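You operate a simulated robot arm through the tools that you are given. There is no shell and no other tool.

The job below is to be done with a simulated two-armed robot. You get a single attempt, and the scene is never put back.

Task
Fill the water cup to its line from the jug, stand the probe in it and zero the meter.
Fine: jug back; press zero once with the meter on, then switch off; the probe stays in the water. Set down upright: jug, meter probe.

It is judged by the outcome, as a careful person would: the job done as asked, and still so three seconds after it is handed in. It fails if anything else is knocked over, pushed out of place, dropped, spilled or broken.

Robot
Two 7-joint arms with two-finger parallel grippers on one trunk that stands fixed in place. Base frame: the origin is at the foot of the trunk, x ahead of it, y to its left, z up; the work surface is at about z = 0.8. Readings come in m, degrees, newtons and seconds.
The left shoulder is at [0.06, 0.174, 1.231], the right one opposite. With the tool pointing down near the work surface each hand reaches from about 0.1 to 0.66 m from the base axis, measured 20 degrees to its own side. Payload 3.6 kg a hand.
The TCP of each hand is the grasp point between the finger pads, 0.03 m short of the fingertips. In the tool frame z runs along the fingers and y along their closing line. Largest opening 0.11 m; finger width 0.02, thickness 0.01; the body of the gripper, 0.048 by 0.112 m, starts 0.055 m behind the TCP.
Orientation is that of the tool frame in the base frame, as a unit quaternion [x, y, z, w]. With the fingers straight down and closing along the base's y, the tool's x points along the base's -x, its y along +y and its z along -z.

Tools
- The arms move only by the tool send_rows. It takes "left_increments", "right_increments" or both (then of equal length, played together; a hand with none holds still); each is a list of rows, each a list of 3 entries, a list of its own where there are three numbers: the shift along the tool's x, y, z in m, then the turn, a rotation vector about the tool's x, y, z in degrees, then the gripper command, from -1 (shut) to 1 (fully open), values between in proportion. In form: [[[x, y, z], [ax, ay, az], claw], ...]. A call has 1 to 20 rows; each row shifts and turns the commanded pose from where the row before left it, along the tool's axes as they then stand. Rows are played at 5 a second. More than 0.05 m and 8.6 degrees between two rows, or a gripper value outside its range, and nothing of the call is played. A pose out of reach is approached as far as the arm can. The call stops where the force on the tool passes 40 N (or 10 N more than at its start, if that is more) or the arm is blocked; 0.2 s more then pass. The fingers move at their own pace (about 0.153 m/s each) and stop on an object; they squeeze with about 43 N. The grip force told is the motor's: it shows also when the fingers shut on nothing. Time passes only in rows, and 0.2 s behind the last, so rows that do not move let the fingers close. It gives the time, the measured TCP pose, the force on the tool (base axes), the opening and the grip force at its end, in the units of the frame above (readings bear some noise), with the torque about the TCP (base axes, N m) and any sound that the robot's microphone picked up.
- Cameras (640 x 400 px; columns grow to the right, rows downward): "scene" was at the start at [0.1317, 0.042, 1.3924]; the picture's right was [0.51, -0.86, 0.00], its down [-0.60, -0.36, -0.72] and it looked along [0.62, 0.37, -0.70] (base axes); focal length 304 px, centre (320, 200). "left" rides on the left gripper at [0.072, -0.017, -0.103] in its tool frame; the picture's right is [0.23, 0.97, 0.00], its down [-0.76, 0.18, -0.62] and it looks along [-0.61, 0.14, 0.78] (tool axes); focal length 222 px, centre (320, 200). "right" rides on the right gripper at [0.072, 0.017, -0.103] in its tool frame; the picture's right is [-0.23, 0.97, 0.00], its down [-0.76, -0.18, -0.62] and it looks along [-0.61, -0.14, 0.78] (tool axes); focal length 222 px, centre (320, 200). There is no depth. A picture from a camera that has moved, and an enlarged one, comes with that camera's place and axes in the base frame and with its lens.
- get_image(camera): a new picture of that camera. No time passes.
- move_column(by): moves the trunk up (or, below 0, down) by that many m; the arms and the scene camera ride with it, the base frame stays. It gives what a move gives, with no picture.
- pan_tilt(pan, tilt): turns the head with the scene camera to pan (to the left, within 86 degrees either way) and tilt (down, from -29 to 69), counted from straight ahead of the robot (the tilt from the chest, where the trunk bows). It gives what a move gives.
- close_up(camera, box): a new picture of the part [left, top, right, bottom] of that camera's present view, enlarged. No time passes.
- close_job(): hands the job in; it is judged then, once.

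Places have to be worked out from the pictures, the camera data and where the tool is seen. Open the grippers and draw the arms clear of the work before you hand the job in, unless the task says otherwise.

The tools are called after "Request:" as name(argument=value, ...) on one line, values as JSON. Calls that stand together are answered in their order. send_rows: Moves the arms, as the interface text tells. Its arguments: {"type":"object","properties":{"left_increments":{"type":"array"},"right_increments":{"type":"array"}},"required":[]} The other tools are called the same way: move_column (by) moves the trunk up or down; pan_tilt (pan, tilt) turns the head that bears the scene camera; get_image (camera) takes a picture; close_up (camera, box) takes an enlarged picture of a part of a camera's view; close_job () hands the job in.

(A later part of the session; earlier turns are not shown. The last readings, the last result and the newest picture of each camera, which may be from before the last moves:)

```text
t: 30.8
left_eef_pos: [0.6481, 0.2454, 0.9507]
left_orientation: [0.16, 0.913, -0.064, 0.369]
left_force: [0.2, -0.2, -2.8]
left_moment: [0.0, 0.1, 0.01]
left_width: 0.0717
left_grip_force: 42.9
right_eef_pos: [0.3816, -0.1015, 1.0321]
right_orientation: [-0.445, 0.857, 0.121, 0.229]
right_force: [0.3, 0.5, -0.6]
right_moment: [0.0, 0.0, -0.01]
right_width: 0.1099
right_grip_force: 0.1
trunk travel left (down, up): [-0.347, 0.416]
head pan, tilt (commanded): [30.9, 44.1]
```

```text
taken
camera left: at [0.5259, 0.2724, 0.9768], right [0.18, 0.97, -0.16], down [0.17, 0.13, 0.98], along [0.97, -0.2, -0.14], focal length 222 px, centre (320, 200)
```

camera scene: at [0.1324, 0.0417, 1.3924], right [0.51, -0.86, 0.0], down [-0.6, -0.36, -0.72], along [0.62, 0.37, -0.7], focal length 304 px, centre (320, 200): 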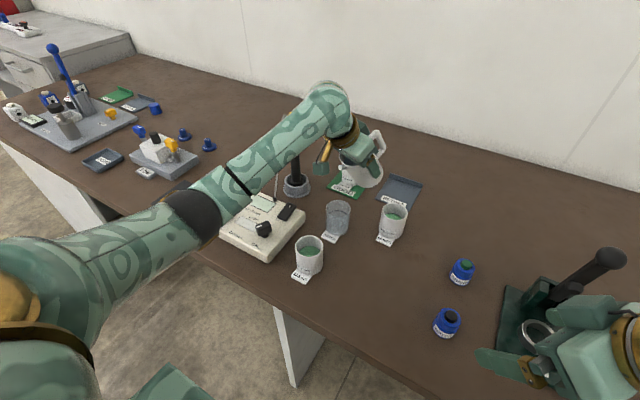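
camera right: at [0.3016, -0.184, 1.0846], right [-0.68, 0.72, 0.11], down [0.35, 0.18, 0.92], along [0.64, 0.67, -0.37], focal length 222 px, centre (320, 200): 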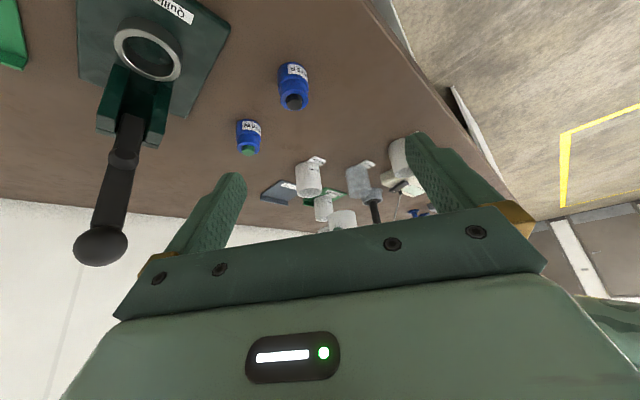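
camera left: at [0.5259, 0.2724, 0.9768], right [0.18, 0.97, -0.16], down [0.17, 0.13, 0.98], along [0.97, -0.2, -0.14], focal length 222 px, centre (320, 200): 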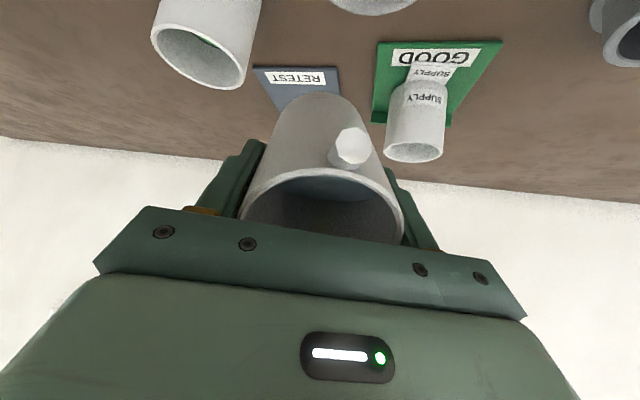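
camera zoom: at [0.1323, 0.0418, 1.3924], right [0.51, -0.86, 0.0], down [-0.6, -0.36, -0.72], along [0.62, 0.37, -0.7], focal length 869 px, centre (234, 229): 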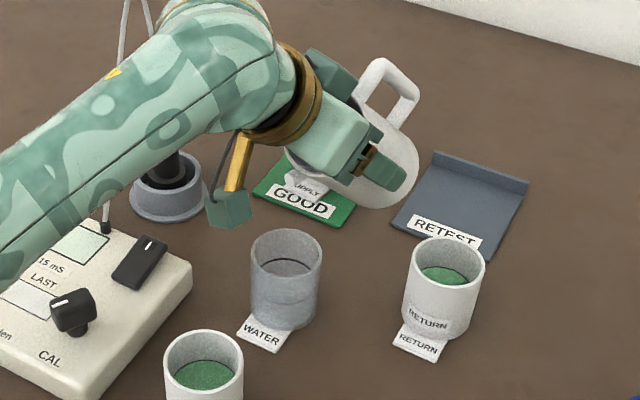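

No flow yet at 44°; water is nearing the rim. I tilt 4° more and check.

Request:
send_rows(left_increments=[[[0, 0, 0], [0, -2, 0], -1], [[0, 0, 0], [0, -2, 0], -1], [[0, 0, 0], [0, 0, 0], -1]])

Request:
close_up(camera="right", box=[310, 130, 420, 240])

Request:
close_up(camera="left", box=[220, 80, 430, 260])

```text
t: 31.6
left_eef_pos: [0.6497, 0.246, 0.9528]
left_orientation: [0.157, 0.9, -0.07, 0.401]
left_force: [-0.3, -0.9, -3.3]
left_moment: [0.02, 0.08, -0.03]
left_width: 0.0719
left_grip_force: 43.2
right_eef_pos: [0.3803, -0.1012, 1.0314]
right_orientation: [-0.444, 0.858, 0.12, 0.23]
right_force: [-0.1, 0.0, -0.1]
right_moment: [0.01, 0.02, 0.03]
right_width: 0.11
right_grip_force: 0.1
trunk travel left (down, up): [-0.347, 0.416]
head pan, tilt (commanded): [30.9, 44.1]
```

```text
3.64 times, centred on (365, 185) of right
camera zoom: at [0.3016, -0.184, 1.0846], right [-0.68, 0.72, 0.11], down [0.35, 0.18, 0.92], along [0.64, 0.67, -0.37], focal length 808 px, centre (156, 254)
```

zoom: 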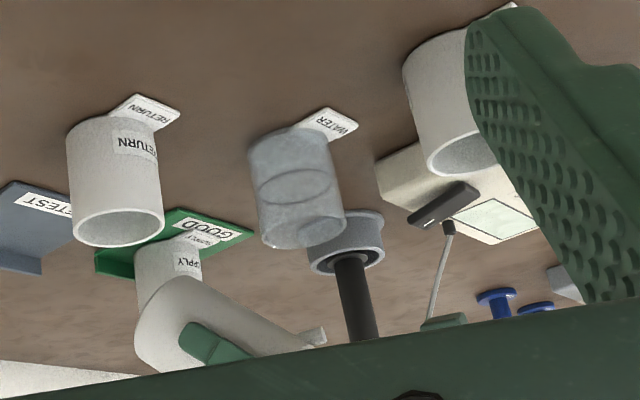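

```text
2.22 times, centred on (325, 170) of left
camera zoom: at [0.5249, 0.2729, 0.9681], right [0.19, 0.97, -0.17], down [0.1, 0.15, 0.98], along [0.98, -0.2, -0.07], focal length 494 px, centre (309, 267)
```

zoom: 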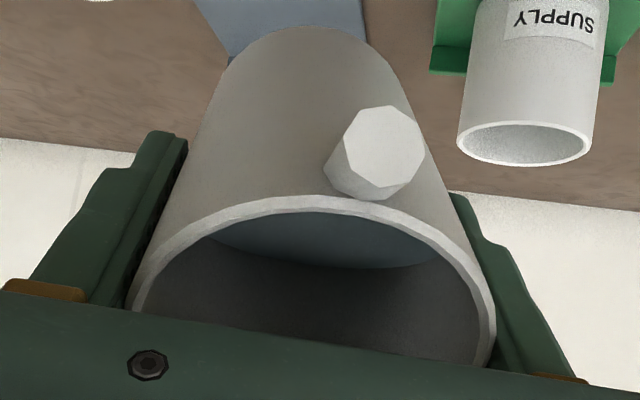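

Water is close to the lip; the spout tip lines up above the cup in the right view. I continue by 3°.

Request:
send_rows(left_increments=[[[0, 0, 0], [0, -1.5, 0], -1], [[0, 0, 0], [0, -1.5, 0], -1], [[0, 0, 0], [0, 0, 0], -1]])

Request:
close_up(camera="right", box=[310, 130, 420, 240])

Request:
close_up(camera="left", box=[220, 80, 430, 260])

```text
t: 32.4
left_eef_pos: [0.6495, 0.2459, 0.9521]
left_orientation: [0.156, 0.889, -0.074, 0.424]
left_force: [-0.1, -0.5, -3.4]
left_moment: [0.01, 0.04, 0.0]
left_width: 0.0717
left_grip_force: 43.3
right_eef_pos: [0.3815, -0.0994, 1.0304]
right_orientation: [-0.444, 0.858, 0.12, 0.23]
right_force: [0.4, -0.5, -0.5]
right_moment: [-0.01, 0.05, -0.01]
right_width: 0.1102
right_grip_force: 0.0
trunk travel left (down, up): [-0.347, 0.416]
head pan, tilt (commanded): [30.9, 44.1]
```

```text
3.64 times, centred on (365, 185) of right
camera zoom: at [0.3016, -0.184, 1.0846], right [-0.68, 0.72, 0.11], down [0.35, 0.18, 0.92], along [0.64, 0.67, -0.37], focal length 808 px, centre (156, 254)
```

zoom: 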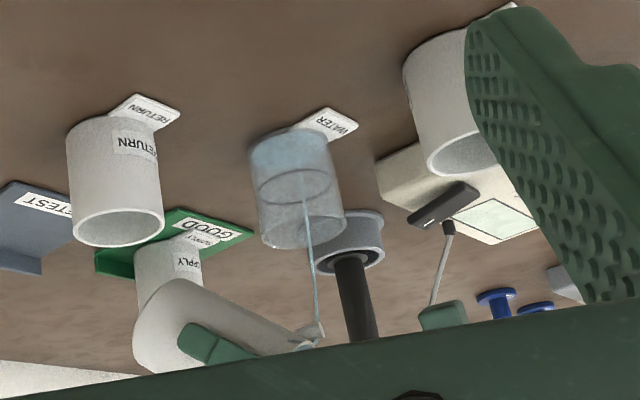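

```text
2.22 times, centred on (325, 170) of left
camera zoom: at [0.5238, 0.2721, 0.9614], right [0.2, 0.96, -0.18], down [0.06, 0.17, 0.98], along [0.98, -0.2, -0.02], focal length 494 px, centre (309, 267)
```

zoom: 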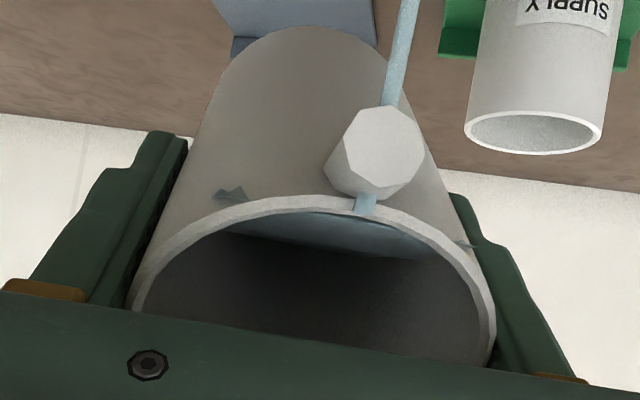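

A thin stream now runs from the spout into the cup. I check the level closely (no time passes for pictures).

Request:
close_up(camera="right", box=[345, 155, 385, 205])

Request:
close_up(camera="scene", box=[315, 190, 365, 250])

```text
8.00 times, centred on (365, 180) of right
camera zoom: at [0.3016, -0.184, 1.0846], right [-0.68, 0.72, 0.11], down [0.35, 0.18, 0.92], along [0.64, 0.67, -0.37], focal length 1777 px, centre (-40, 360)
```

zoom: 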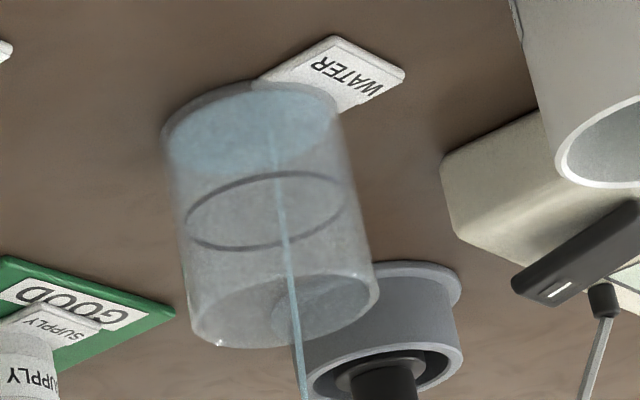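

```text
6.67 times, centred on (340, 220) of scene
camera zoom: at [0.1322, 0.0418, 1.3924], right [0.51, -0.86, 0.0], down [-0.6, -0.36, -0.72], along [0.62, 0.37, -0.7], focal length 2029 px, centre (187, 67)
```

zoom: 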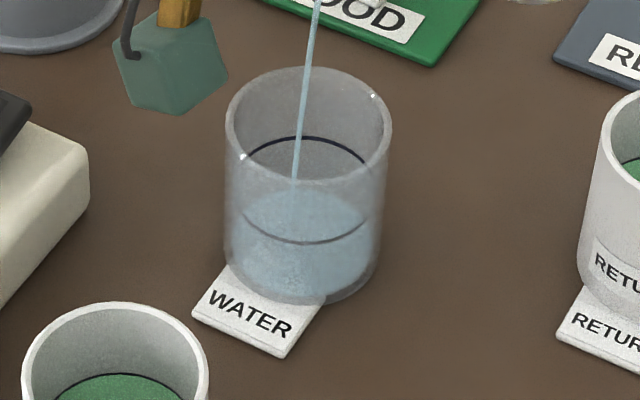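

The level is only just above the cup bottom, stream centred in the cup. I hold this tilt for a second and look again.

Request:
send_rows(left_increments=[[[0, 0, 0], [0, 0, 0], -1], [[0, 0, 0], [0, 0, 0], -1], [[0, 0, 0], [0, 0, 0], -1], [[0, 0, 0], [0, 0, 0], -1]])

Request:
close_up(camera="right", box=[345, 155, 385, 205])

Request:
close_up(camera="scene", box=[315, 190, 365, 250])

```text
t: 33.4
left_eef_pos: [0.6497, 0.2459, 0.9511]
left_orientation: [0.156, 0.889, -0.074, 0.424]
left_force: [1.0, 0.4, -3.4]
left_moment: [0.07, 0.12, -0.01]
left_width: 0.0719
left_grip_force: 42.3
right_eef_pos: [0.3798, -0.1004, 1.0321]
right_orientation: [-0.444, 0.858, 0.12, 0.229]
right_force: [-0.3, 0.2, -0.7]
right_moment: [0.0, -0.03, 0.0]
right_width: 0.1098
right_grip_force: 0.0
trunk travel left (down, up): [-0.347, 0.416]
head pan, tilt (commanded): [30.9, 44.1]
```

```text
8.00 times, centred on (365, 180) of right
camera zoom: at [0.3015, -0.184, 1.0846], right [-0.68, 0.72, 0.11], down [0.35, 0.18, 0.92], along [0.64, 0.67, -0.37], focal length 1777 px, centre (-40, 360)
```

zoom: 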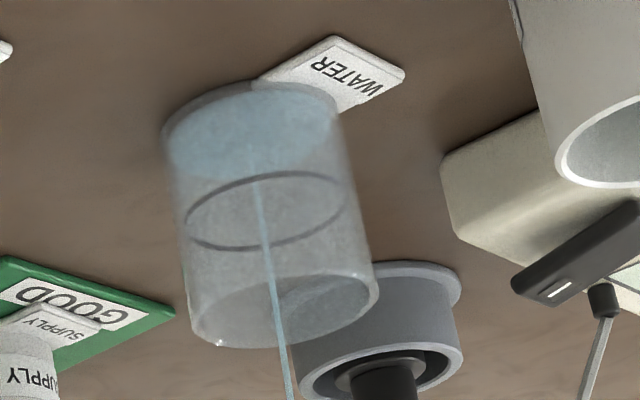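

```text
6.67 times, centred on (340, 220) of scene
camera zoom: at [0.1322, 0.0419, 1.3924], right [0.51, -0.86, 0.0], down [-0.6, -0.36, -0.72], along [0.62, 0.37, -0.7], focal length 2029 px, centre (187, 67)
```

zoom: 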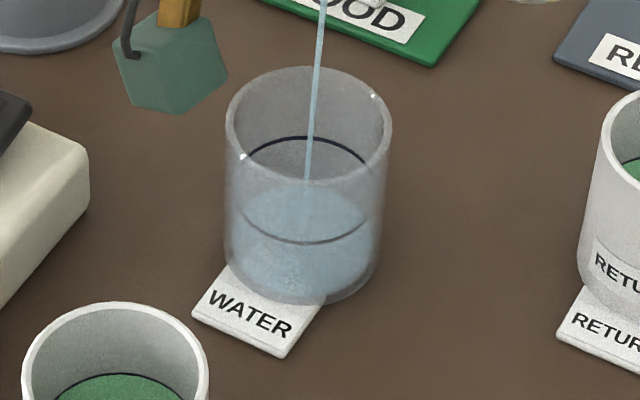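

The flow is slow and steady, still well below the line. I tilt 3° more and hold briefly.

Request:
send_rows(left_increments=[[[0, 0, 0], [0, -1.5, 0], -1], [[0, 0, 0], [0, -1.5, 0], -1], [[0, 0, 0], [0, 0, 0], -1], [[0, 0, 0], [0, 0, 0], -1]])

Request:
close_up(camera="right", box=[345, 155, 385, 205])

Request:
close_up(camera="scene", box=[315, 190, 365, 250])

```text
t: 34.4
left_eef_pos: [0.6493, 0.2445, 0.9525]
left_orientation: [0.152, 0.878, -0.077, 0.447]
left_force: [0.3, -0.1, -2.8]
left_moment: [0.01, 0.09, 0.02]
left_width: 0.0718
left_grip_force: 43.5
right_eef_pos: [0.3816, -0.0994, 1.0315]
right_orientation: [-0.443, 0.858, 0.12, 0.23]
right_force: [0.3, -0.2, -0.5]
right_moment: [0.04, 0.01, 0.02]
right_width: 0.1102
right_grip_force: 0.0
trunk travel left (down, up): [-0.347, 0.416]
head pan, tilt (commanded): [30.9, 44.1]
```

```text
8.00 times, centred on (365, 180) of right
camera zoom: at [0.3015, -0.184, 1.0846], right [-0.68, 0.72, 0.11], down [0.35, 0.18, 0.92], along [0.64, 0.67, -0.37], focal length 1777 px, centre (-40, 360)
```

zoom: 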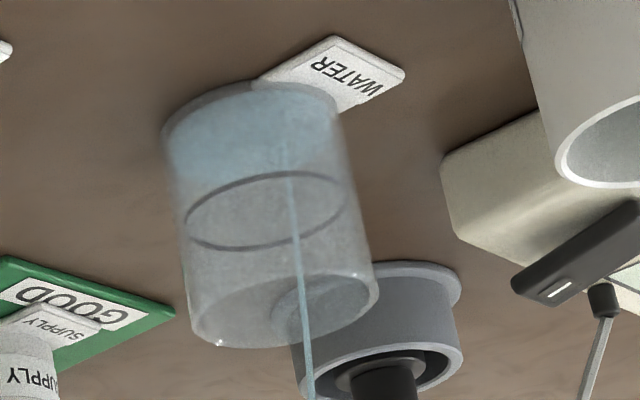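

```text
6.67 times, centred on (340, 220) of scene
camera zoom: at [0.1322, 0.0419, 1.3924], right [0.51, -0.86, 0.0], down [-0.6, -0.36, -0.72], along [0.62, 0.37, -0.7], focal length 2029 px, centre (187, 67)
```

zoom: 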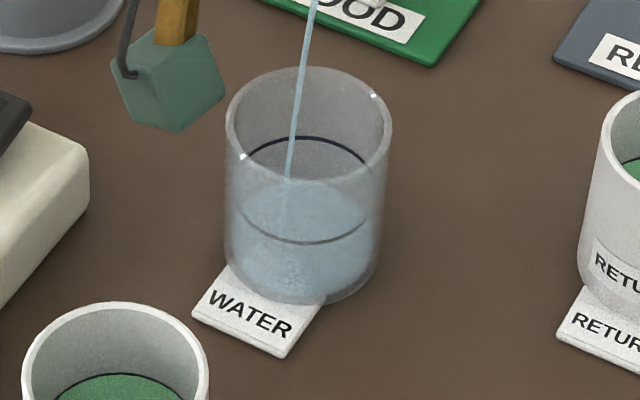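

Level is climbing, stream well inside. Another 3° with a short hold.

Request:
send_rows(left_increments=[[[0, 0, 0], [0, -1.5, 0], -1], [[0, 0, 0], [0, -1.5, 0], -1], [[0, 0, 0], [0, 0, 0], -1], [[0, 0, 0], [0, 0, 0], -1], [[0, 0, 0], [0, 0, 0], -1]])

Request:
close_up(camera="right", box=[345, 155, 385, 205])

Request:
close_up(camera="scene", box=[315, 190, 365, 250])

```text
t: 35.6
left_eef_pos: [0.6489, 0.2464, 0.9509]
left_orientation: [0.151, 0.866, -0.082, 0.47]
left_force: [0.8, 0.3, -2.9]
left_moment: [0.01, 0.12, -0.02]
left_width: 0.0714
left_grip_force: 43.0
right_eef_pos: [0.3823, -0.1003, 1.0299]
right_orientation: [-0.444, 0.858, 0.12, 0.229]
right_force: [-0.3, 0.3, -0.3]
right_moment: [0.04, -0.02, -0.03]
right_width: 0.1101
right_grip_force: 0.1
trunk travel left (down, up): [-0.347, 0.416]
head pan, tilt (commanded): [30.9, 44.1]
```

```text
8.00 times, centred on (365, 180) of right
camera zoom: at [0.3015, -0.184, 1.0846], right [-0.68, 0.72, 0.11], down [0.35, 0.18, 0.92], along [0.64, 0.67, -0.37], focal length 1777 px, centre (-40, 360)
```

zoom: 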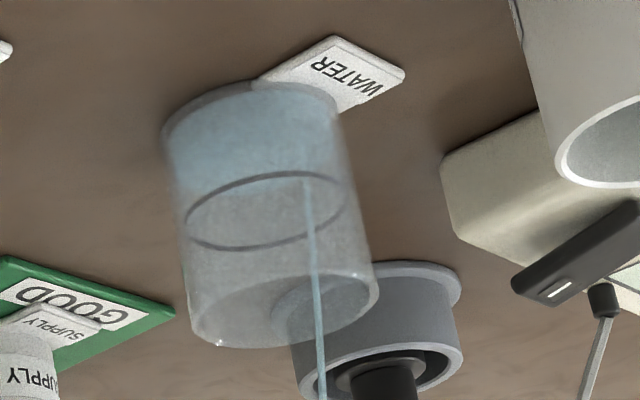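

```text
6.67 times, centred on (340, 220) of scene
camera zoom: at [0.1322, 0.0419, 1.3924], right [0.51, -0.86, 0.0], down [-0.6, -0.36, -0.72], along [0.62, 0.37, -0.7], focal length 2029 px, centre (187, 67)
```

zoom: 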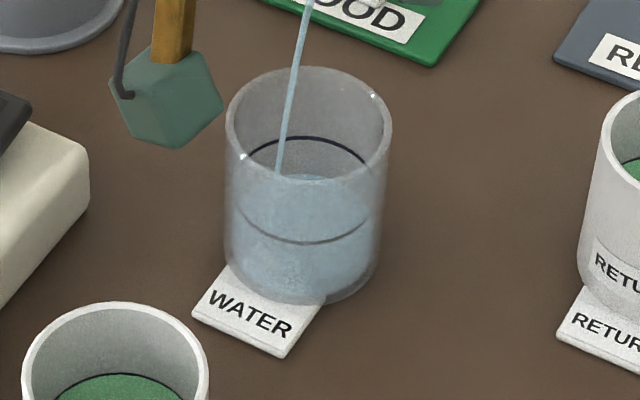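

The level is about halfway to the ring. The stream appears to land off-centre toward +y, so I shift the jug 1 cm toward -y while holding the tilt, then check.

Request:
send_rows(left_increments=[[[-0.0009, -0.0047, 0.0014], [0, 0, 0], -1], [[-0.0009, -0.0047, 0.0014], [0, 0, 0], -1], [[0, 0, 0], [0, 0, 0], -1]])

Request:
close_up(camera="right", box=[345, 155, 385, 205])

Request:
close_up(camera="scene", box=[305, 160, 375, 250])

Request:
close_up(camera="right", box=[310, 130, 420, 240])

```text
t: 36.4
left_eef_pos: [0.648, 0.2361, 0.9518]
left_orientation: [0.152, 0.866, -0.083, 0.47]
left_force: [0.6, -0.3, -2.7]
left_moment: [0.06, 0.06, 0.01]
left_width: 0.0716
left_grip_force: 42.9
right_eef_pos: [0.3809, -0.1003, 1.0312]
right_orientation: [-0.444, 0.858, 0.12, 0.229]
right_force: [-0.3, 0.2, -0.1]
right_moment: [-0.03, 0.01, 0.01]
right_width: 0.1099
right_grip_force: 0.1
trunk travel left (down, up): [-0.347, 0.416]
head pan, tilt (commanded): [30.9, 44.1]
```

```text
8.00 times, centred on (365, 180) of right
camera zoom: at [0.3015, -0.184, 1.0846], right [-0.68, 0.72, 0.11], down [0.35, 0.18, 0.92], along [0.64, 0.67, -0.37], focal length 1777 px, centre (-40, 360)
```

zoom: 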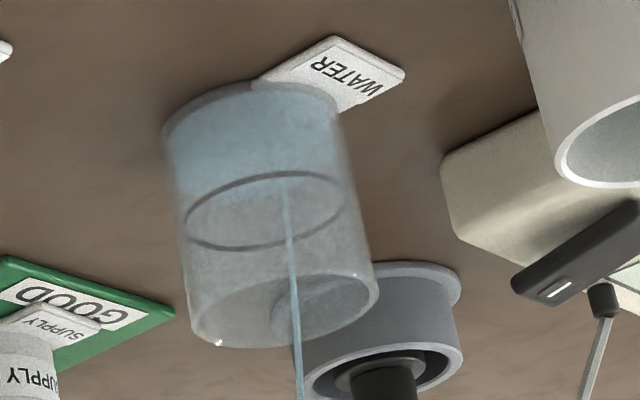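

```text
4.44 times, centred on (340, 205) of scene
camera zoom: at [0.1321, 0.0419, 1.3924], right [0.51, -0.86, 0.0], down [-0.6, -0.36, -0.72], along [0.62, 0.37, -0.7], focal length 1352 px, centre (231, 178)
```

zoom: 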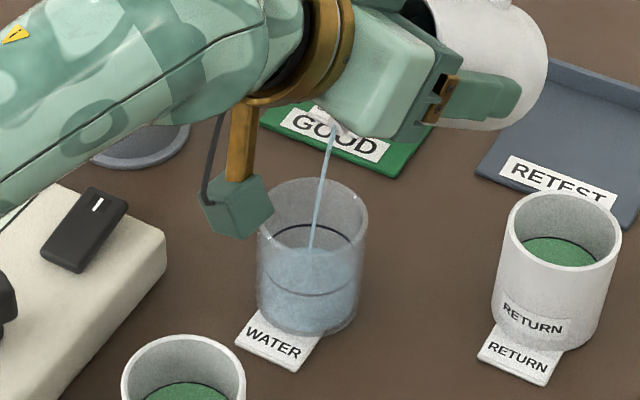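

```text
3.64 times, centred on (365, 185) of right
camera zoom: at [0.3015, -0.184, 1.0846], right [-0.68, 0.72, 0.11], down [0.35, 0.18, 0.92], along [0.64, 0.67, -0.37], focal length 808 px, centre (156, 254)
```

zoom: 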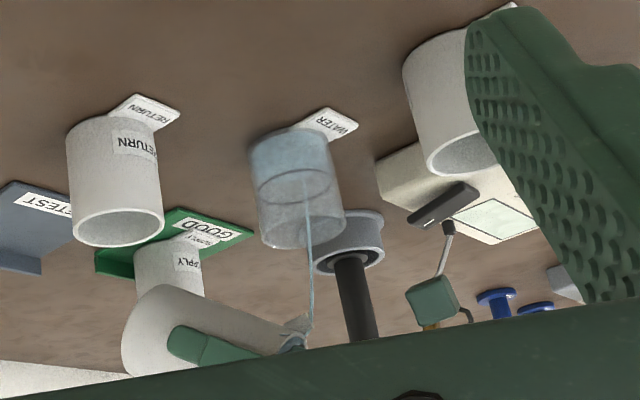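

The stream is now better centred and the level is about 60% of the way. I tilt 1.5° more with a short hold.

Request:
send_rows(left_increments=[[[0, 0, 0], [0, -1.5, 0], -1], [[0, 0, 0], [0, 0, 0], -1], [[0, 0, 0], [0, 0, 0], -1]])

Request:
close_up(camera="right", box=[345, 155, 385, 205])

Request:
close_up(camera="scene", box=[315, 190, 365, 250])

```text
t: 37.2
left_eef_pos: [0.6479, 0.2363, 0.9524]
left_orientation: [0.151, 0.86, -0.085, 0.481]
left_force: [-0.1, 0.3, -2.6]
left_moment: [0.02, 0.07, 0.01]
left_width: 0.0718
left_grip_force: 43.0
right_eef_pos: [0.3811, -0.101, 1.0314]
right_orientation: [-0.444, 0.858, 0.12, 0.229]
right_force: [0.7, 0.6, 0.1]
right_moment: [0.0, 0.05, 0.0]
right_width: 0.11
right_grip_force: 0.0
trunk travel left (down, up): [-0.347, 0.416]
head pan, tilt (commanded): [30.9, 44.1]
```

```text
8.00 times, centred on (365, 180) of right
camera zoom: at [0.3015, -0.184, 1.0847], right [-0.68, 0.72, 0.11], down [0.35, 0.18, 0.92], along [0.64, 0.67, -0.37], focal length 1777 px, centre (-40, 360)
```

zoom: 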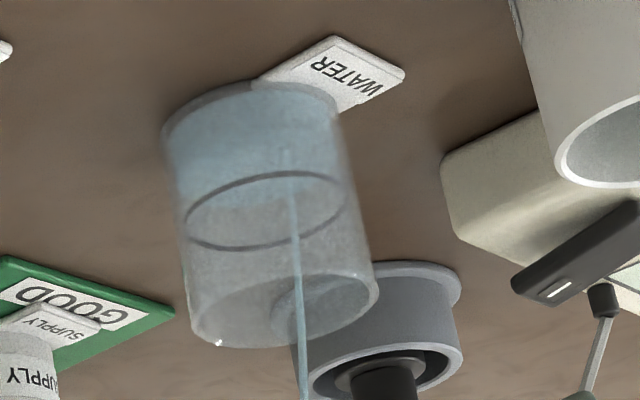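

```text
6.67 times, centred on (340, 220) of scene
camera zoom: at [0.1321, 0.0419, 1.3924], right [0.51, -0.86, 0.0], down [-0.6, -0.36, -0.72], along [0.62, 0.37, -0.7], focal length 2029 px, centre (187, 67)
```

zoom: 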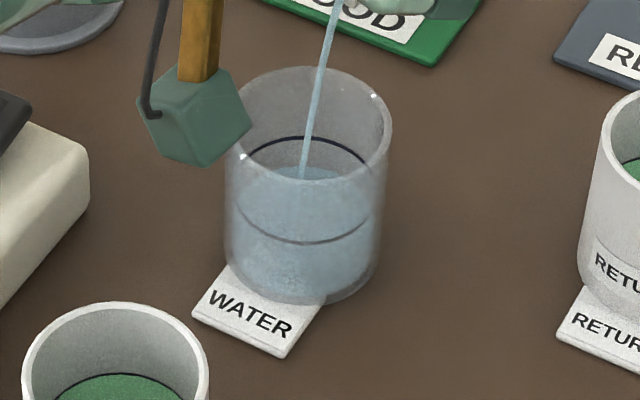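

About 55% of the line height now. I add 2° tilt and hold a little longer.

Request:
send_rows(left_increments=[[[0, 0, 0], [0, -1, 0], -1], [[0, 0, 0], [0, -1, 0], -1], [[0, 0, 0], [0, 0, 0], -1], [[0, 0, 0], [0, 0, 0], -1], [[0, 0, 0], [0, 0, 0], -1]])

Request:
close_up(camera="right", box=[345, 155, 385, 205])

Request:
close_up(camera="scene", box=[315, 190, 365, 250])

```text
t: 38.4
left_eef_pos: [0.6504, 0.2358, 0.9522]
left_orientation: [0.148, 0.851, -0.086, 0.497]
left_force: [-0.4, 1.5, -3.2]
left_moment: [0.05, 0.07, -0.03]
left_width: 0.0716
left_grip_force: 43.0
right_eef_pos: [0.3804, -0.0991, 1.0315]
right_orientation: [-0.444, 0.858, 0.119, 0.229]
right_force: [0.8, -0.2, 0.8]
right_moment: [0.01, 0.03, -0.03]
right_width: 0.1097
right_grip_force: 0.1
trunk travel left (down, up): [-0.347, 0.416]
head pan, tilt (commanded): [30.9, 44.1]
```

```text
8.00 times, centred on (365, 180) of right
camera zoom: at [0.3015, -0.184, 1.0846], right [-0.68, 0.72, 0.11], down [0.35, 0.18, 0.92], along [0.64, 0.67, -0.37], focal length 1777 px, centre (-40, 360)
```

zoom: 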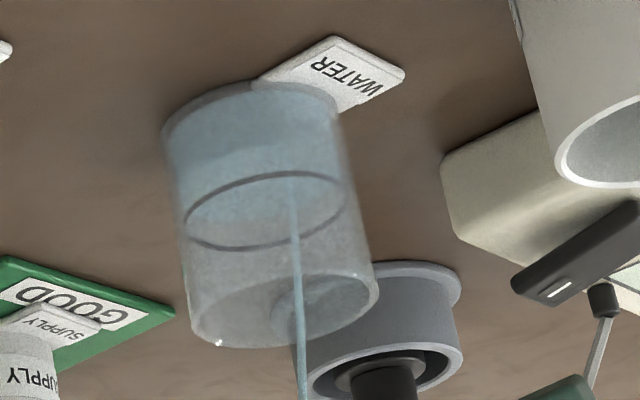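

```text
6.67 times, centred on (340, 220) of scene
camera zoom: at [0.1321, 0.0419, 1.3924], right [0.51, -0.86, 0.0], down [-0.6, -0.36, -0.72], along [0.62, 0.37, -0.7], focal length 2029 px, centre (187, 67)
```

zoom: 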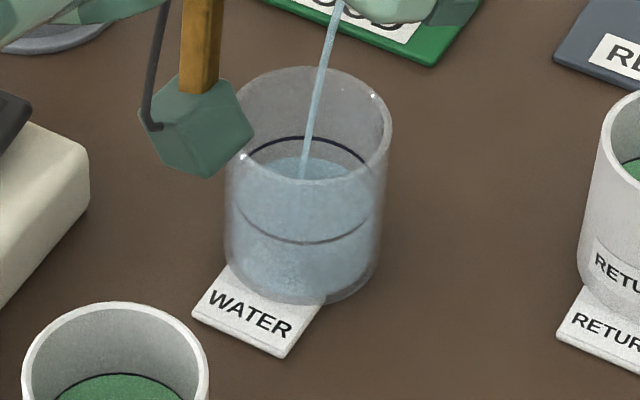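

About 67%. Stream stays inside the cup. I add 2° again and hold.

Request:
send_rows(left_increments=[[[0, 0, 0], [0, -1, 0], -1], [[0, 0, 0], [0, -1, 0], -1], [[0, 0, 0], [0, 0, 0], -1], [[0, 0, 0], [0, 0, 0], -1], [[0, 0, 0], [0, 0, 0], -1]])

Request:
close_up(camera="right", box=[345, 155, 385, 205])

Request:
close_up(camera="scene", box=[315, 190, 365, 250])

```text
t: 39.6
left_eef_pos: [0.6492, 0.2353, 0.9524]
left_orientation: [0.146, 0.842, -0.089, 0.511]
left_force: [-0.7, -0.5, -2.9]
left_moment: [0.04, 0.11, 0.02]
left_width: 0.0717
left_grip_force: 43.4
right_eef_pos: [0.3812, -0.1012, 1.0309]
right_orientation: [-0.445, 0.857, 0.12, 0.229]
right_force: [0.7, 0.3, -0.7]
right_moment: [-0.01, 0.02, -0.01]
right_width: 0.1098
right_grip_force: 0.0
trunk travel left (down, up): [-0.347, 0.416]
head pan, tilt (commanded): [30.9, 44.1]
```

```text
8.00 times, centred on (365, 180) of right
camera zoom: at [0.3015, -0.184, 1.0846], right [-0.68, 0.72, 0.11], down [0.35, 0.18, 0.92], along [0.64, 0.67, -0.37], focal length 1777 px, centre (-40, 360)
```

zoom: 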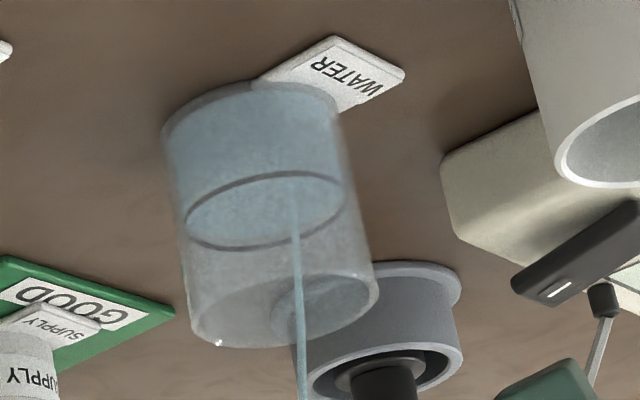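

```text
6.67 times, centred on (340, 220) of scene
camera zoom: at [0.1321, 0.0418, 1.3924], right [0.51, -0.86, 0.0], down [-0.6, -0.36, -0.72], along [0.62, 0.37, -0.7], focal length 2029 px, centre (187, 67)
```

zoom: 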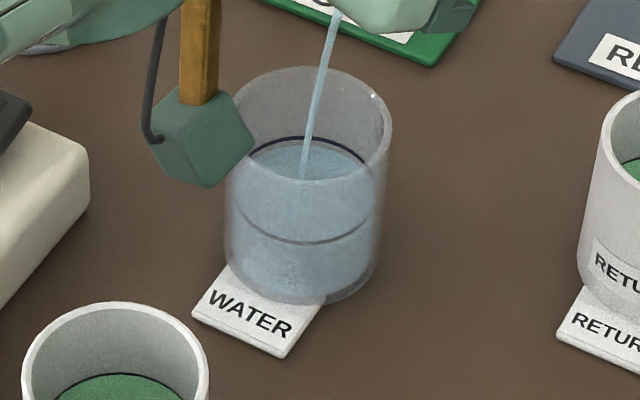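

The level is just below the ring (~90%). One more short hold, then I tilt back by 8° to stop the flow and check.

Request:
send_rows(left_increments=[[[0, 0, 0], [0, 0, 0], -1], [[0, 0, 0], [0, 4, 0], -1], [[0, 0, 0], [0, 4, 0], -1]])

Request:
close_up(camera="right", box=[345, 155, 385, 205])

Request:
close_up(camera="scene", box=[315, 190, 365, 250])

```text
t: 40.4
left_eef_pos: [0.6477, 0.2371, 0.9517]
left_orientation: [0.154, 0.876, -0.079, 0.451]
left_force: [0.7, 0.2, -2.3]
left_moment: [0.06, 0.08, -0.01]
left_width: 0.0714
left_grip_force: 42.6
right_eef_pos: [0.3811, -0.0995, 1.0302]
right_orientation: [-0.444, 0.858, 0.119, 0.23]
right_force: [-0.1, 0.1, 0.4]
right_moment: [0.0, 0.01, 0.01]
right_width: 0.1099
right_grip_force: 0.2
trunk travel left (down, up): [-0.347, 0.416]
head pan, tilt (commanded): [30.9, 44.1]
```

```text
8.00 times, centred on (365, 180) of right
camera zoom: at [0.3016, -0.1841, 1.0846], right [-0.68, 0.72, 0.11], down [0.35, 0.18, 0.92], along [0.64, 0.67, -0.37], focal length 1777 px, centre (-40, 360)
```

zoom: 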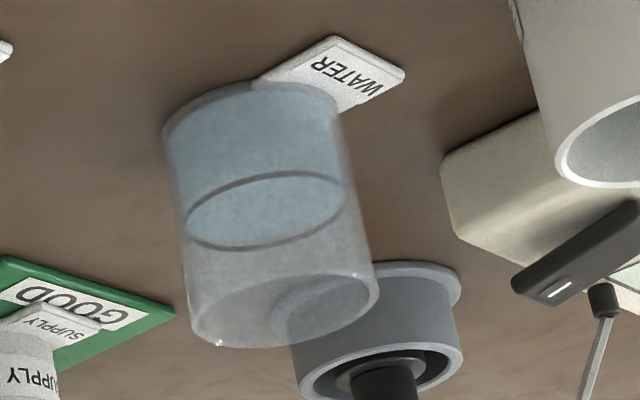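

```text
6.67 times, centred on (340, 220) of scene
camera zoom: at [0.1322, 0.0418, 1.3924], right [0.51, -0.86, 0.0], down [-0.6, -0.36, -0.72], along [0.62, 0.37, -0.7], focal length 2029 px, centre (187, 67)
```

zoom: 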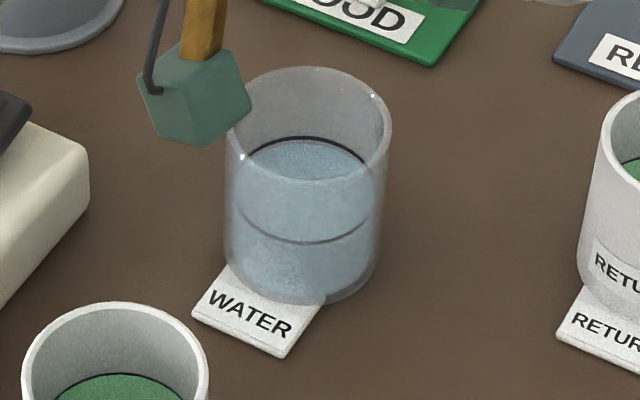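

Flow has stopped and the surface sits right at the ring. I zoom in further for an exact comparison.

Request:
close_up(camera="right", box=[352, 164, 376, 188])

Request:
close_up(camera="scene", box=[328, 196, 350, 224])

```text
16.00 times, centred on (364, 176) of right
camera zoom: at [0.3016, -0.1841, 1.0846], right [-0.68, 0.72, 0.11], down [0.35, 0.18, 0.92], along [0.64, 0.67, -0.37], focal length 3554 px, centre (-384, 584)
```

zoom: 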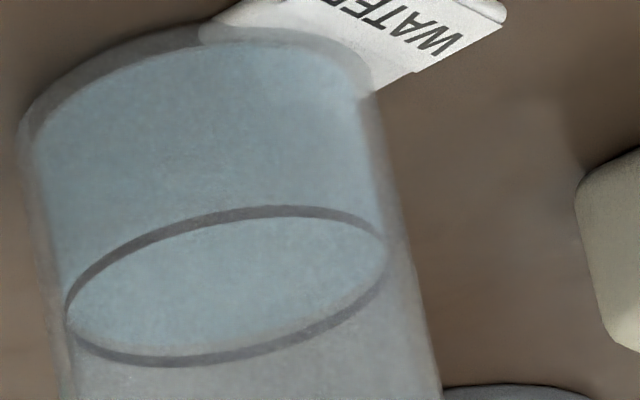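

```text
14.29 times, centred on (339, 210) of scene
camera zoom: at [0.1322, 0.0418, 1.3924], right [0.51, -0.86, 0.0], down [-0.6, -0.36, -0.72], along [0.62, 0.37, -0.7], focal length 4347 px, centre (49, 57)
```

zoom: 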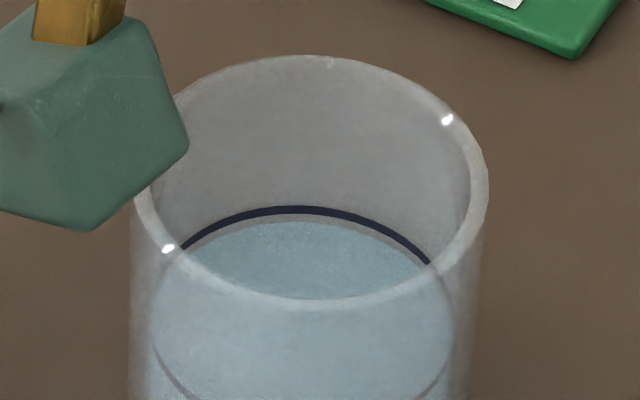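

The level is about 2 mm under the line's centre. I make one brief additional dip pour (8° forward and straight back).

Request:
send_rows(left_increments=[[[0, 0, 0], [0, -4, 0], -1], [[0, 0, 0], [0, -4, 0], -1], [[0, 0, 0], [0, 4, 0], -1], [[0, 0, 0], [0, 4, 0], -1], [[0, 0, 0], [0, 0, 0], -1]])

Request:
close_up(camera="right", box=[352, 164, 376, 188])

Request:
close_up(camera="scene", box=[328, 196, 350, 224])

```text
t: 41.6
left_eef_pos: [0.6477, 0.2367, 0.953]
left_orientation: [0.153, 0.876, -0.079, 0.45]
left_force: [-0.2, 0.7, -3.2]
left_moment: [0.04, 0.06, -0.01]
left_width: 0.0716
left_grip_force: 42.6
right_eef_pos: [0.381, -0.1011, 1.031]
right_orientation: [-0.444, 0.858, 0.12, 0.23]
right_force: [0.2, 0.3, -1.1]
right_moment: [0.02, -0.01, -0.02]
right_width: 0.1098
right_grip_force: 0.1
trunk travel left (down, up): [-0.347, 0.416]
head pan, tilt (commanded): [30.9, 44.1]
```

```text
16.00 times, centred on (364, 176) of right
camera zoom: at [0.3015, -0.184, 1.0847], right [-0.68, 0.72, 0.11], down [0.35, 0.18, 0.92], along [0.64, 0.67, -0.37], focal length 3554 px, centre (-384, 584)
```

zoom: 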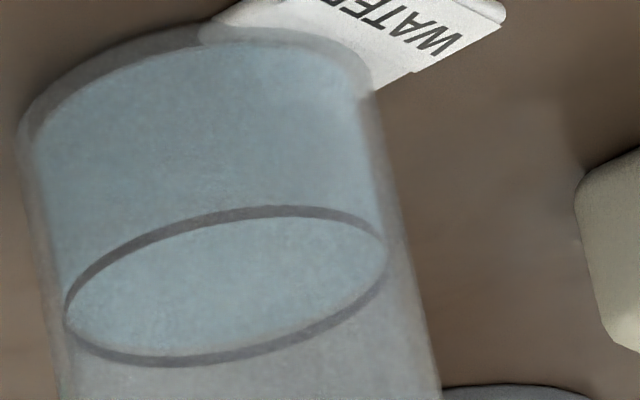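

```text
14.29 times, centred on (339, 210) of scene
camera zoom: at [0.1321, 0.0419, 1.3924], right [0.51, -0.86, 0.0], down [-0.6, -0.36, -0.72], along [0.62, 0.37, -0.7], focal length 4347 px, centre (49, 57)
```

zoom: 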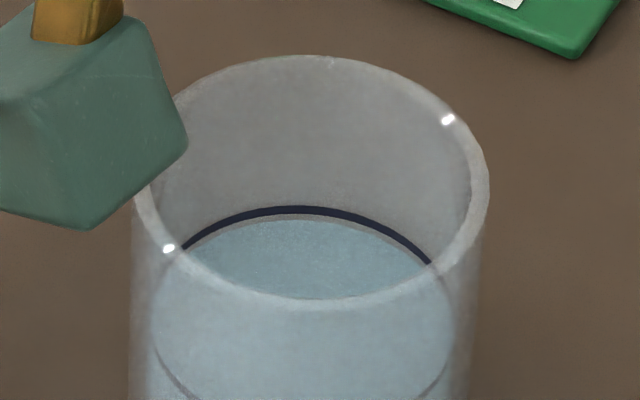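

Now within about 1 mm of the line. One more identical dip to bring it right on the ring.

Request:
send_rows(left_increments=[[[0, 0, 0], [0, -4, 0], -1], [[0, 0, 0], [0, -4.5, 0], -1], [[0, 0, 0], [0, 4.5, 0], -1], [[0, 0, 0], [0, 4, 0], -1], [[0, 0, 0], [0, 0, 0], -1]])

Request:
close_up(camera="right", box=[352, 164, 376, 188])

Request:
close_up(camera="scene", box=[328, 196, 350, 224])

```text
t: 42.8
left_eef_pos: [0.6478, 0.2364, 0.952]
left_orientation: [0.153, 0.876, -0.079, 0.45]
left_force: [-0.9, 0.3, -3.4]
left_moment: [0.03, 0.07, -0.03]
left_width: 0.0718
left_grip_force: 42.4
right_eef_pos: [0.3807, -0.1003, 1.0317]
right_orientation: [-0.445, 0.858, 0.12, 0.229]
right_force: [-0.4, 0.0, 0.3]
right_moment: [0.02, 0.04, 0.01]
right_width: 0.1101
right_grip_force: 0.0
trunk travel left (down, up): [-0.347, 0.416]
head pan, tilt (commanded): [30.9, 44.1]
```

```text
16.00 times, centred on (364, 176) of right
camera zoom: at [0.3015, -0.184, 1.0847], right [-0.68, 0.72, 0.11], down [0.35, 0.18, 0.92], along [0.64, 0.67, -0.37], focal length 3554 px, centre (-384, 584)
```

zoom: 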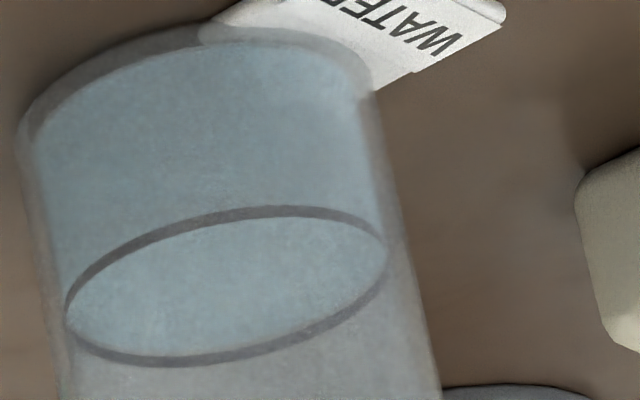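

```text
14.29 times, centred on (339, 210) of scene
camera zoom: at [0.1321, 0.0419, 1.3924], right [0.51, -0.86, 0.0], down [-0.6, -0.36, -0.72], along [0.62, 0.37, -0.7], focal length 4347 px, centre (49, 57)
```

zoom: 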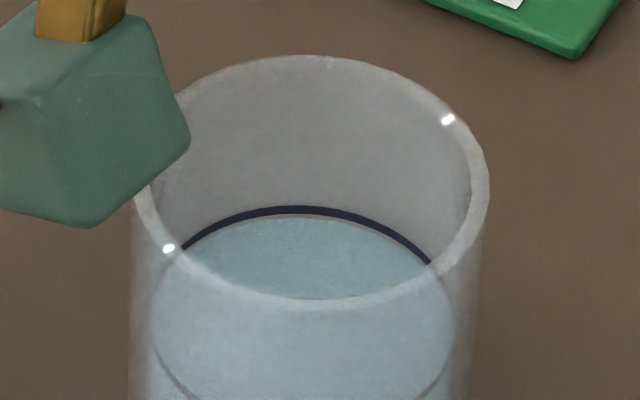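

The surface now meets the ring. I stop pouring: tilt the jug back, raise it 3 cm and bring it upright.

Request:
send_rows(left_increments=[[[0, 0, 0], [0, 4, 0], -1], [[0, 0, 0], [0, 4, 0], -1], [[0, 0, 0], [0, 4, 0], -1], [[-0.0101, 0, -0.011], [0, 0, 0], -1], [[-0.0101, 0, -0.011], [0, 0, 0], -1], [[0, 0, 0], [0, 4.25, 0], -1], [[0, 0, 0], [0, 4.25, 0], -1], [[0, 0, 0], [0, 4.25, 0], -1], [[0, 0, 0], [0, 4.25, 0], -1], [[0, 0, 0], [0, 4.25, 0], -1], [[0, 0, 0], [0, 4.25, 0], -1], [[0, 0, 0], [0, 4.25, 0], -1], [[0, 0, 0], [0, 4.25, 0], -1], [[0, 0, 0], [0, 4.25, 0], -1], [[0, 0, 0], [0, 4.25, 0], -1], [[0, 0, 0], [0, 0, 0], -1]])

Request:
get_image(camera="scene")

Request:
get_image(camera="left")

Request:
close_up(camera="right", box=[310, 130, 420, 240])

```text
t: 46.2
left_eef_pos: [0.6485, 0.2362, 0.9829]
left_orientation: [0.173, 0.985, 0.0, -0.001]
left_force: [0.2, 0.5, -3.2]
left_moment: [0.0, 0.02, -0.01]
left_width: 0.0718
left_grip_force: 43.0
right_eef_pos: [0.3816, -0.1001, 1.0311]
right_orientation: [-0.444, 0.858, 0.121, 0.228]
right_force: [-0.6, 0.0, 1.2]
right_moment: [-0.02, 0.01, -0.01]
right_width: 0.1103
right_grip_force: 0.1
trunk travel left (down, up): [-0.347, 0.416]
head pan, tilt (commanded): [30.9, 44.1]
```

```text
taken
camera scene: at [0.1321, 0.0422, 1.3924], right [0.51, -0.86, 0.0], down [-0.6, -0.36, -0.72], along [0.62, 0.37, -0.7], focal length 304 px, centre (320, 200)
```

scene: 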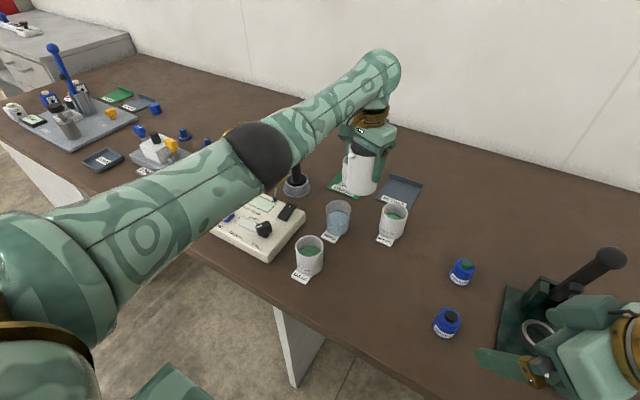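

```text
taken
camera left: at [0.5738, 0.2452, 1.0865], right [0.12, 0.99, 0.0], down [0.78, -0.09, 0.62], along [0.62, -0.07, -0.78], focal length 222 px, centre (320, 200)
```

left: 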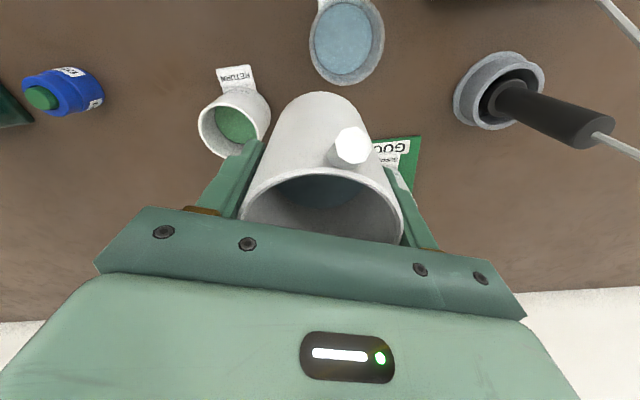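

```text
3.64 times, centred on (365, 185) of right
camera zoom: at [0.3015, -0.1837, 1.0847], right [-0.68, 0.72, 0.11], down [0.35, 0.18, 0.92], along [0.64, 0.67, -0.37], focal length 808 px, centre (156, 254)
```

zoom: 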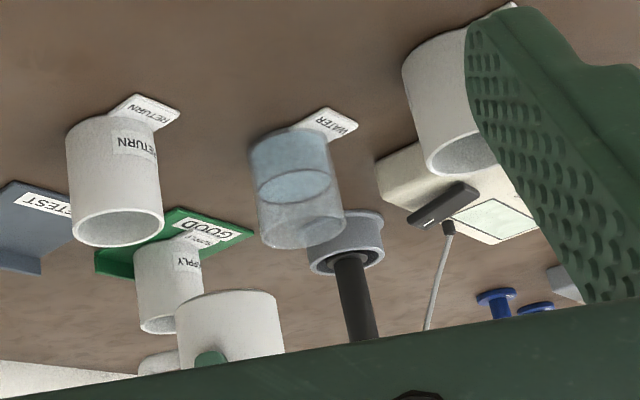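

No drops on the table; jug is upright. I yaw back -70° and carry the jug back above its original place.

Request:
send_rows(left_increments=[[[0, 0, 0], [0, 0, 5], -1], [[0, 0, 0], [0, 0, 7.5], -1], [[0, 0, 0], [0, 0, 7.5], -1], [[0, 0, 0], [0, 0, 7.5], -1], [[0, 0, 0], [0, 0, 7.5], -1], [[0, 0, 0], [0, 0, 7.5], -1], [[0, 0, 0], [0, 0, 7.5], -1], [[0, 0, 0], [0, 0, 7.5], -1], [[0, 0, 0], [0, 0, 7.5], -1], [[0, 0, 0], [0, 0, 5], -1], [[-0.01853, -0.0268, 0], [0, 0, 0], -1], [[-0.01853, -0.0268, 0], [0, 0, 0], -1], [[-0.01853, -0.0268, 0], [0, 0, 0], -1], [[-0.01853, -0.0268, 0], [0, 0, 0], -1], [[-0.01853, -0.0268, 0], [0, 0, 0], -1], [[-0.01853, -0.0268, 0], [0, 0, 0], -1], [[0, 0, 0], [0, 0, 0], -1]])

Request:
get_image(camera="left")

Request:
get_image(camera="scene")

```text
t: 49.8
left_eef_pos: [0.4861, 0.1254, 0.9808]
left_orientation: [0.706, 0.708, -0.001, -0.001]
left_force: [1.1, 1.2, -2.1]
left_moment: [0.02, 0.0, 0.06]
left_width: 0.0715
left_grip_force: 43.0
right_eef_pos: [0.3812, -0.1001, 1.032]
right_orientation: [-0.444, 0.858, 0.12, 0.23]
right_force: [-0.1, 0.6, 0.7]
right_moment: [-0.03, -0.01, 0.0]
right_width: 0.1101
right_grip_force: 0.1
trunk travel left (down, up): [-0.347, 0.416]
head pan, tilt (commanded): [30.9, 44.1]
```

```text
taken
camera left: at [0.4676, 0.1982, 1.0844], right [0.97, 0.23, 0.0], down [0.18, -0.76, 0.62], along [0.14, -0.61, -0.78], focal length 222 px, centre (320, 200)
```

left: 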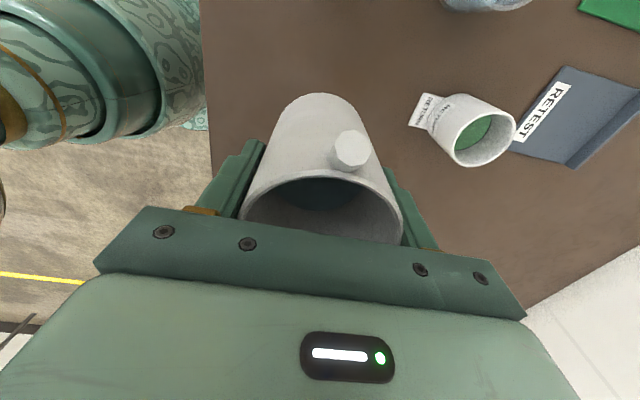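

```text
taken
camera scene: at [0.1323, 0.042, 1.3923], right [0.51, -0.86, 0.0], down [-0.6, -0.36, -0.72], along [0.62, 0.37, -0.7], focal length 304 px, centre (320, 200)
```

scene: 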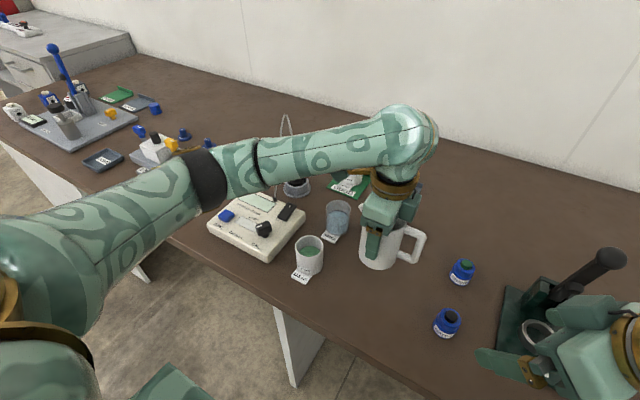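

The jug is back above its spot with the same pose as after the lift. I descend, slowing near the table.

Request:
send_rows(left_increments=[[[0, 0, 0.02], [0, 0, 0], -1], [[0, 0, 0.02], [0, 0, 0], -1], [[0, 0, 0.02], [0, 0, 0], -1], [[0, 0, 0.02], [0, 0, 0], -1], [[0, 0, 0.01], [0, 0, 0], -1], [[0, 0, 0.008], [0, 0, 0], -1], [[0, 0, 0.006], [0, 0, 0], -1], [[0, 0, 0.004], [0, 0, 0], -1], [[0, 0, 0.002], [0, 0, 0], -1], [[0, 0, 0], [0, 0, 0], -1]])

Request:
close_up(camera="scene", box=[320, 170, 440, 310])

Request:
get_image(camera="right")

```text
t: 52.0
left_eef_pos: [0.4883, 0.1235, 0.8719]
left_orientation: [0.706, 0.708, 0.0, 0.0]
left_force: [-0.5, -0.3, -1.8]
left_moment: [0.03, 0.02, -0.02]
left_width: 0.0715
left_grip_force: 42.4
right_eef_pos: [0.3811, -0.1007, 1.0309]
right_orientation: [-0.443, 0.858, 0.12, 0.23]
right_force: [-0.3, -1.1, 0.6]
right_moment: [0.0, 0.02, 0.0]
right_width: 0.1102
right_grip_force: 0.0
trunk travel left (down, up): [-0.347, 0.416]
head pan, tilt (commanded): [30.9, 44.1]
```

```text
2.86 times, centred on (380, 240) of scene
camera zoom: at [0.132, 0.0417, 1.3924], right [0.51, -0.86, 0.0], down [-0.6, -0.36, -0.72], along [0.62, 0.37, -0.7], focal length 869 px, centre (149, 86)
```

zoom: 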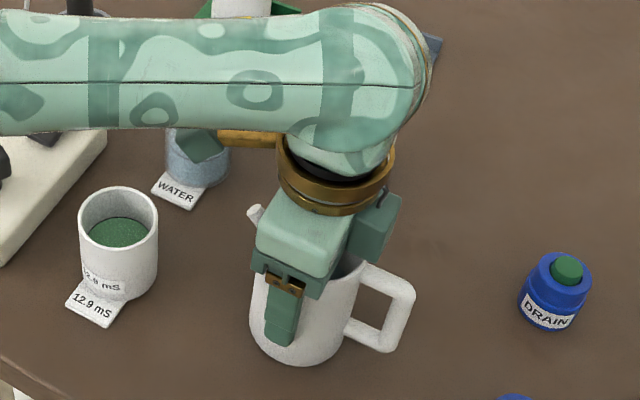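

```text
taken
camera right: at [0.3014, -0.1841, 1.0847], right [-0.68, 0.72, 0.11], down [0.35, 0.18, 0.92], along [0.64, 0.67, -0.37], focal length 222 px, centre (320, 200)
```

right: 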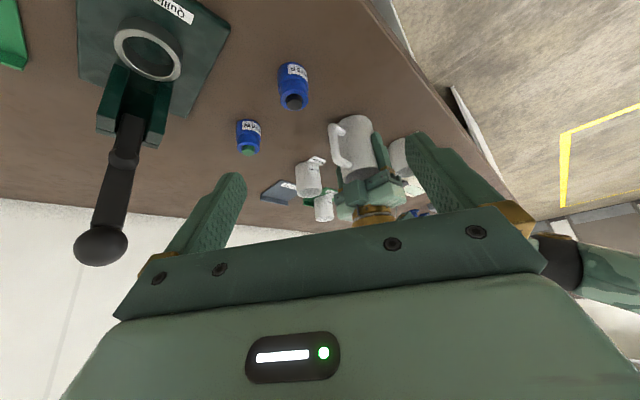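

The force reads -1.8 N, so the jug may be a hair above the table. I lower by 2 mm in small steps and read the force.

Request:
send_rows(left_increments=[[[0, 0, 0.001], [0, 0, 0], -1], [[0, 0, 0.001], [0, 0, 0], -1], [[0, 0, 0], [0, 0, 0], -1]])

```text
t: 52.8
left_eef_pos: [0.4865, 0.1247, 0.872]
left_orientation: [0.706, 0.708, 0.002, 0.002]
left_force: [-0.1, 0.4, 18.6]
left_moment: [0.18, 0.62, -0.07]
left_width: 0.0716
left_grip_force: 42.8
right_eef_pos: [0.3796, -0.1014, 1.0322]
right_orientation: [-0.444, 0.858, 0.119, 0.23]
right_force: [-0.6, -0.2, 0.4]
right_moment: [-0.02, 0.01, 0.0]
right_width: 0.1101
right_grip_force: 0.0
trunk travel left (down, up): [-0.347, 0.416]
head pan, tilt (commanded): [30.9, 44.1]
```

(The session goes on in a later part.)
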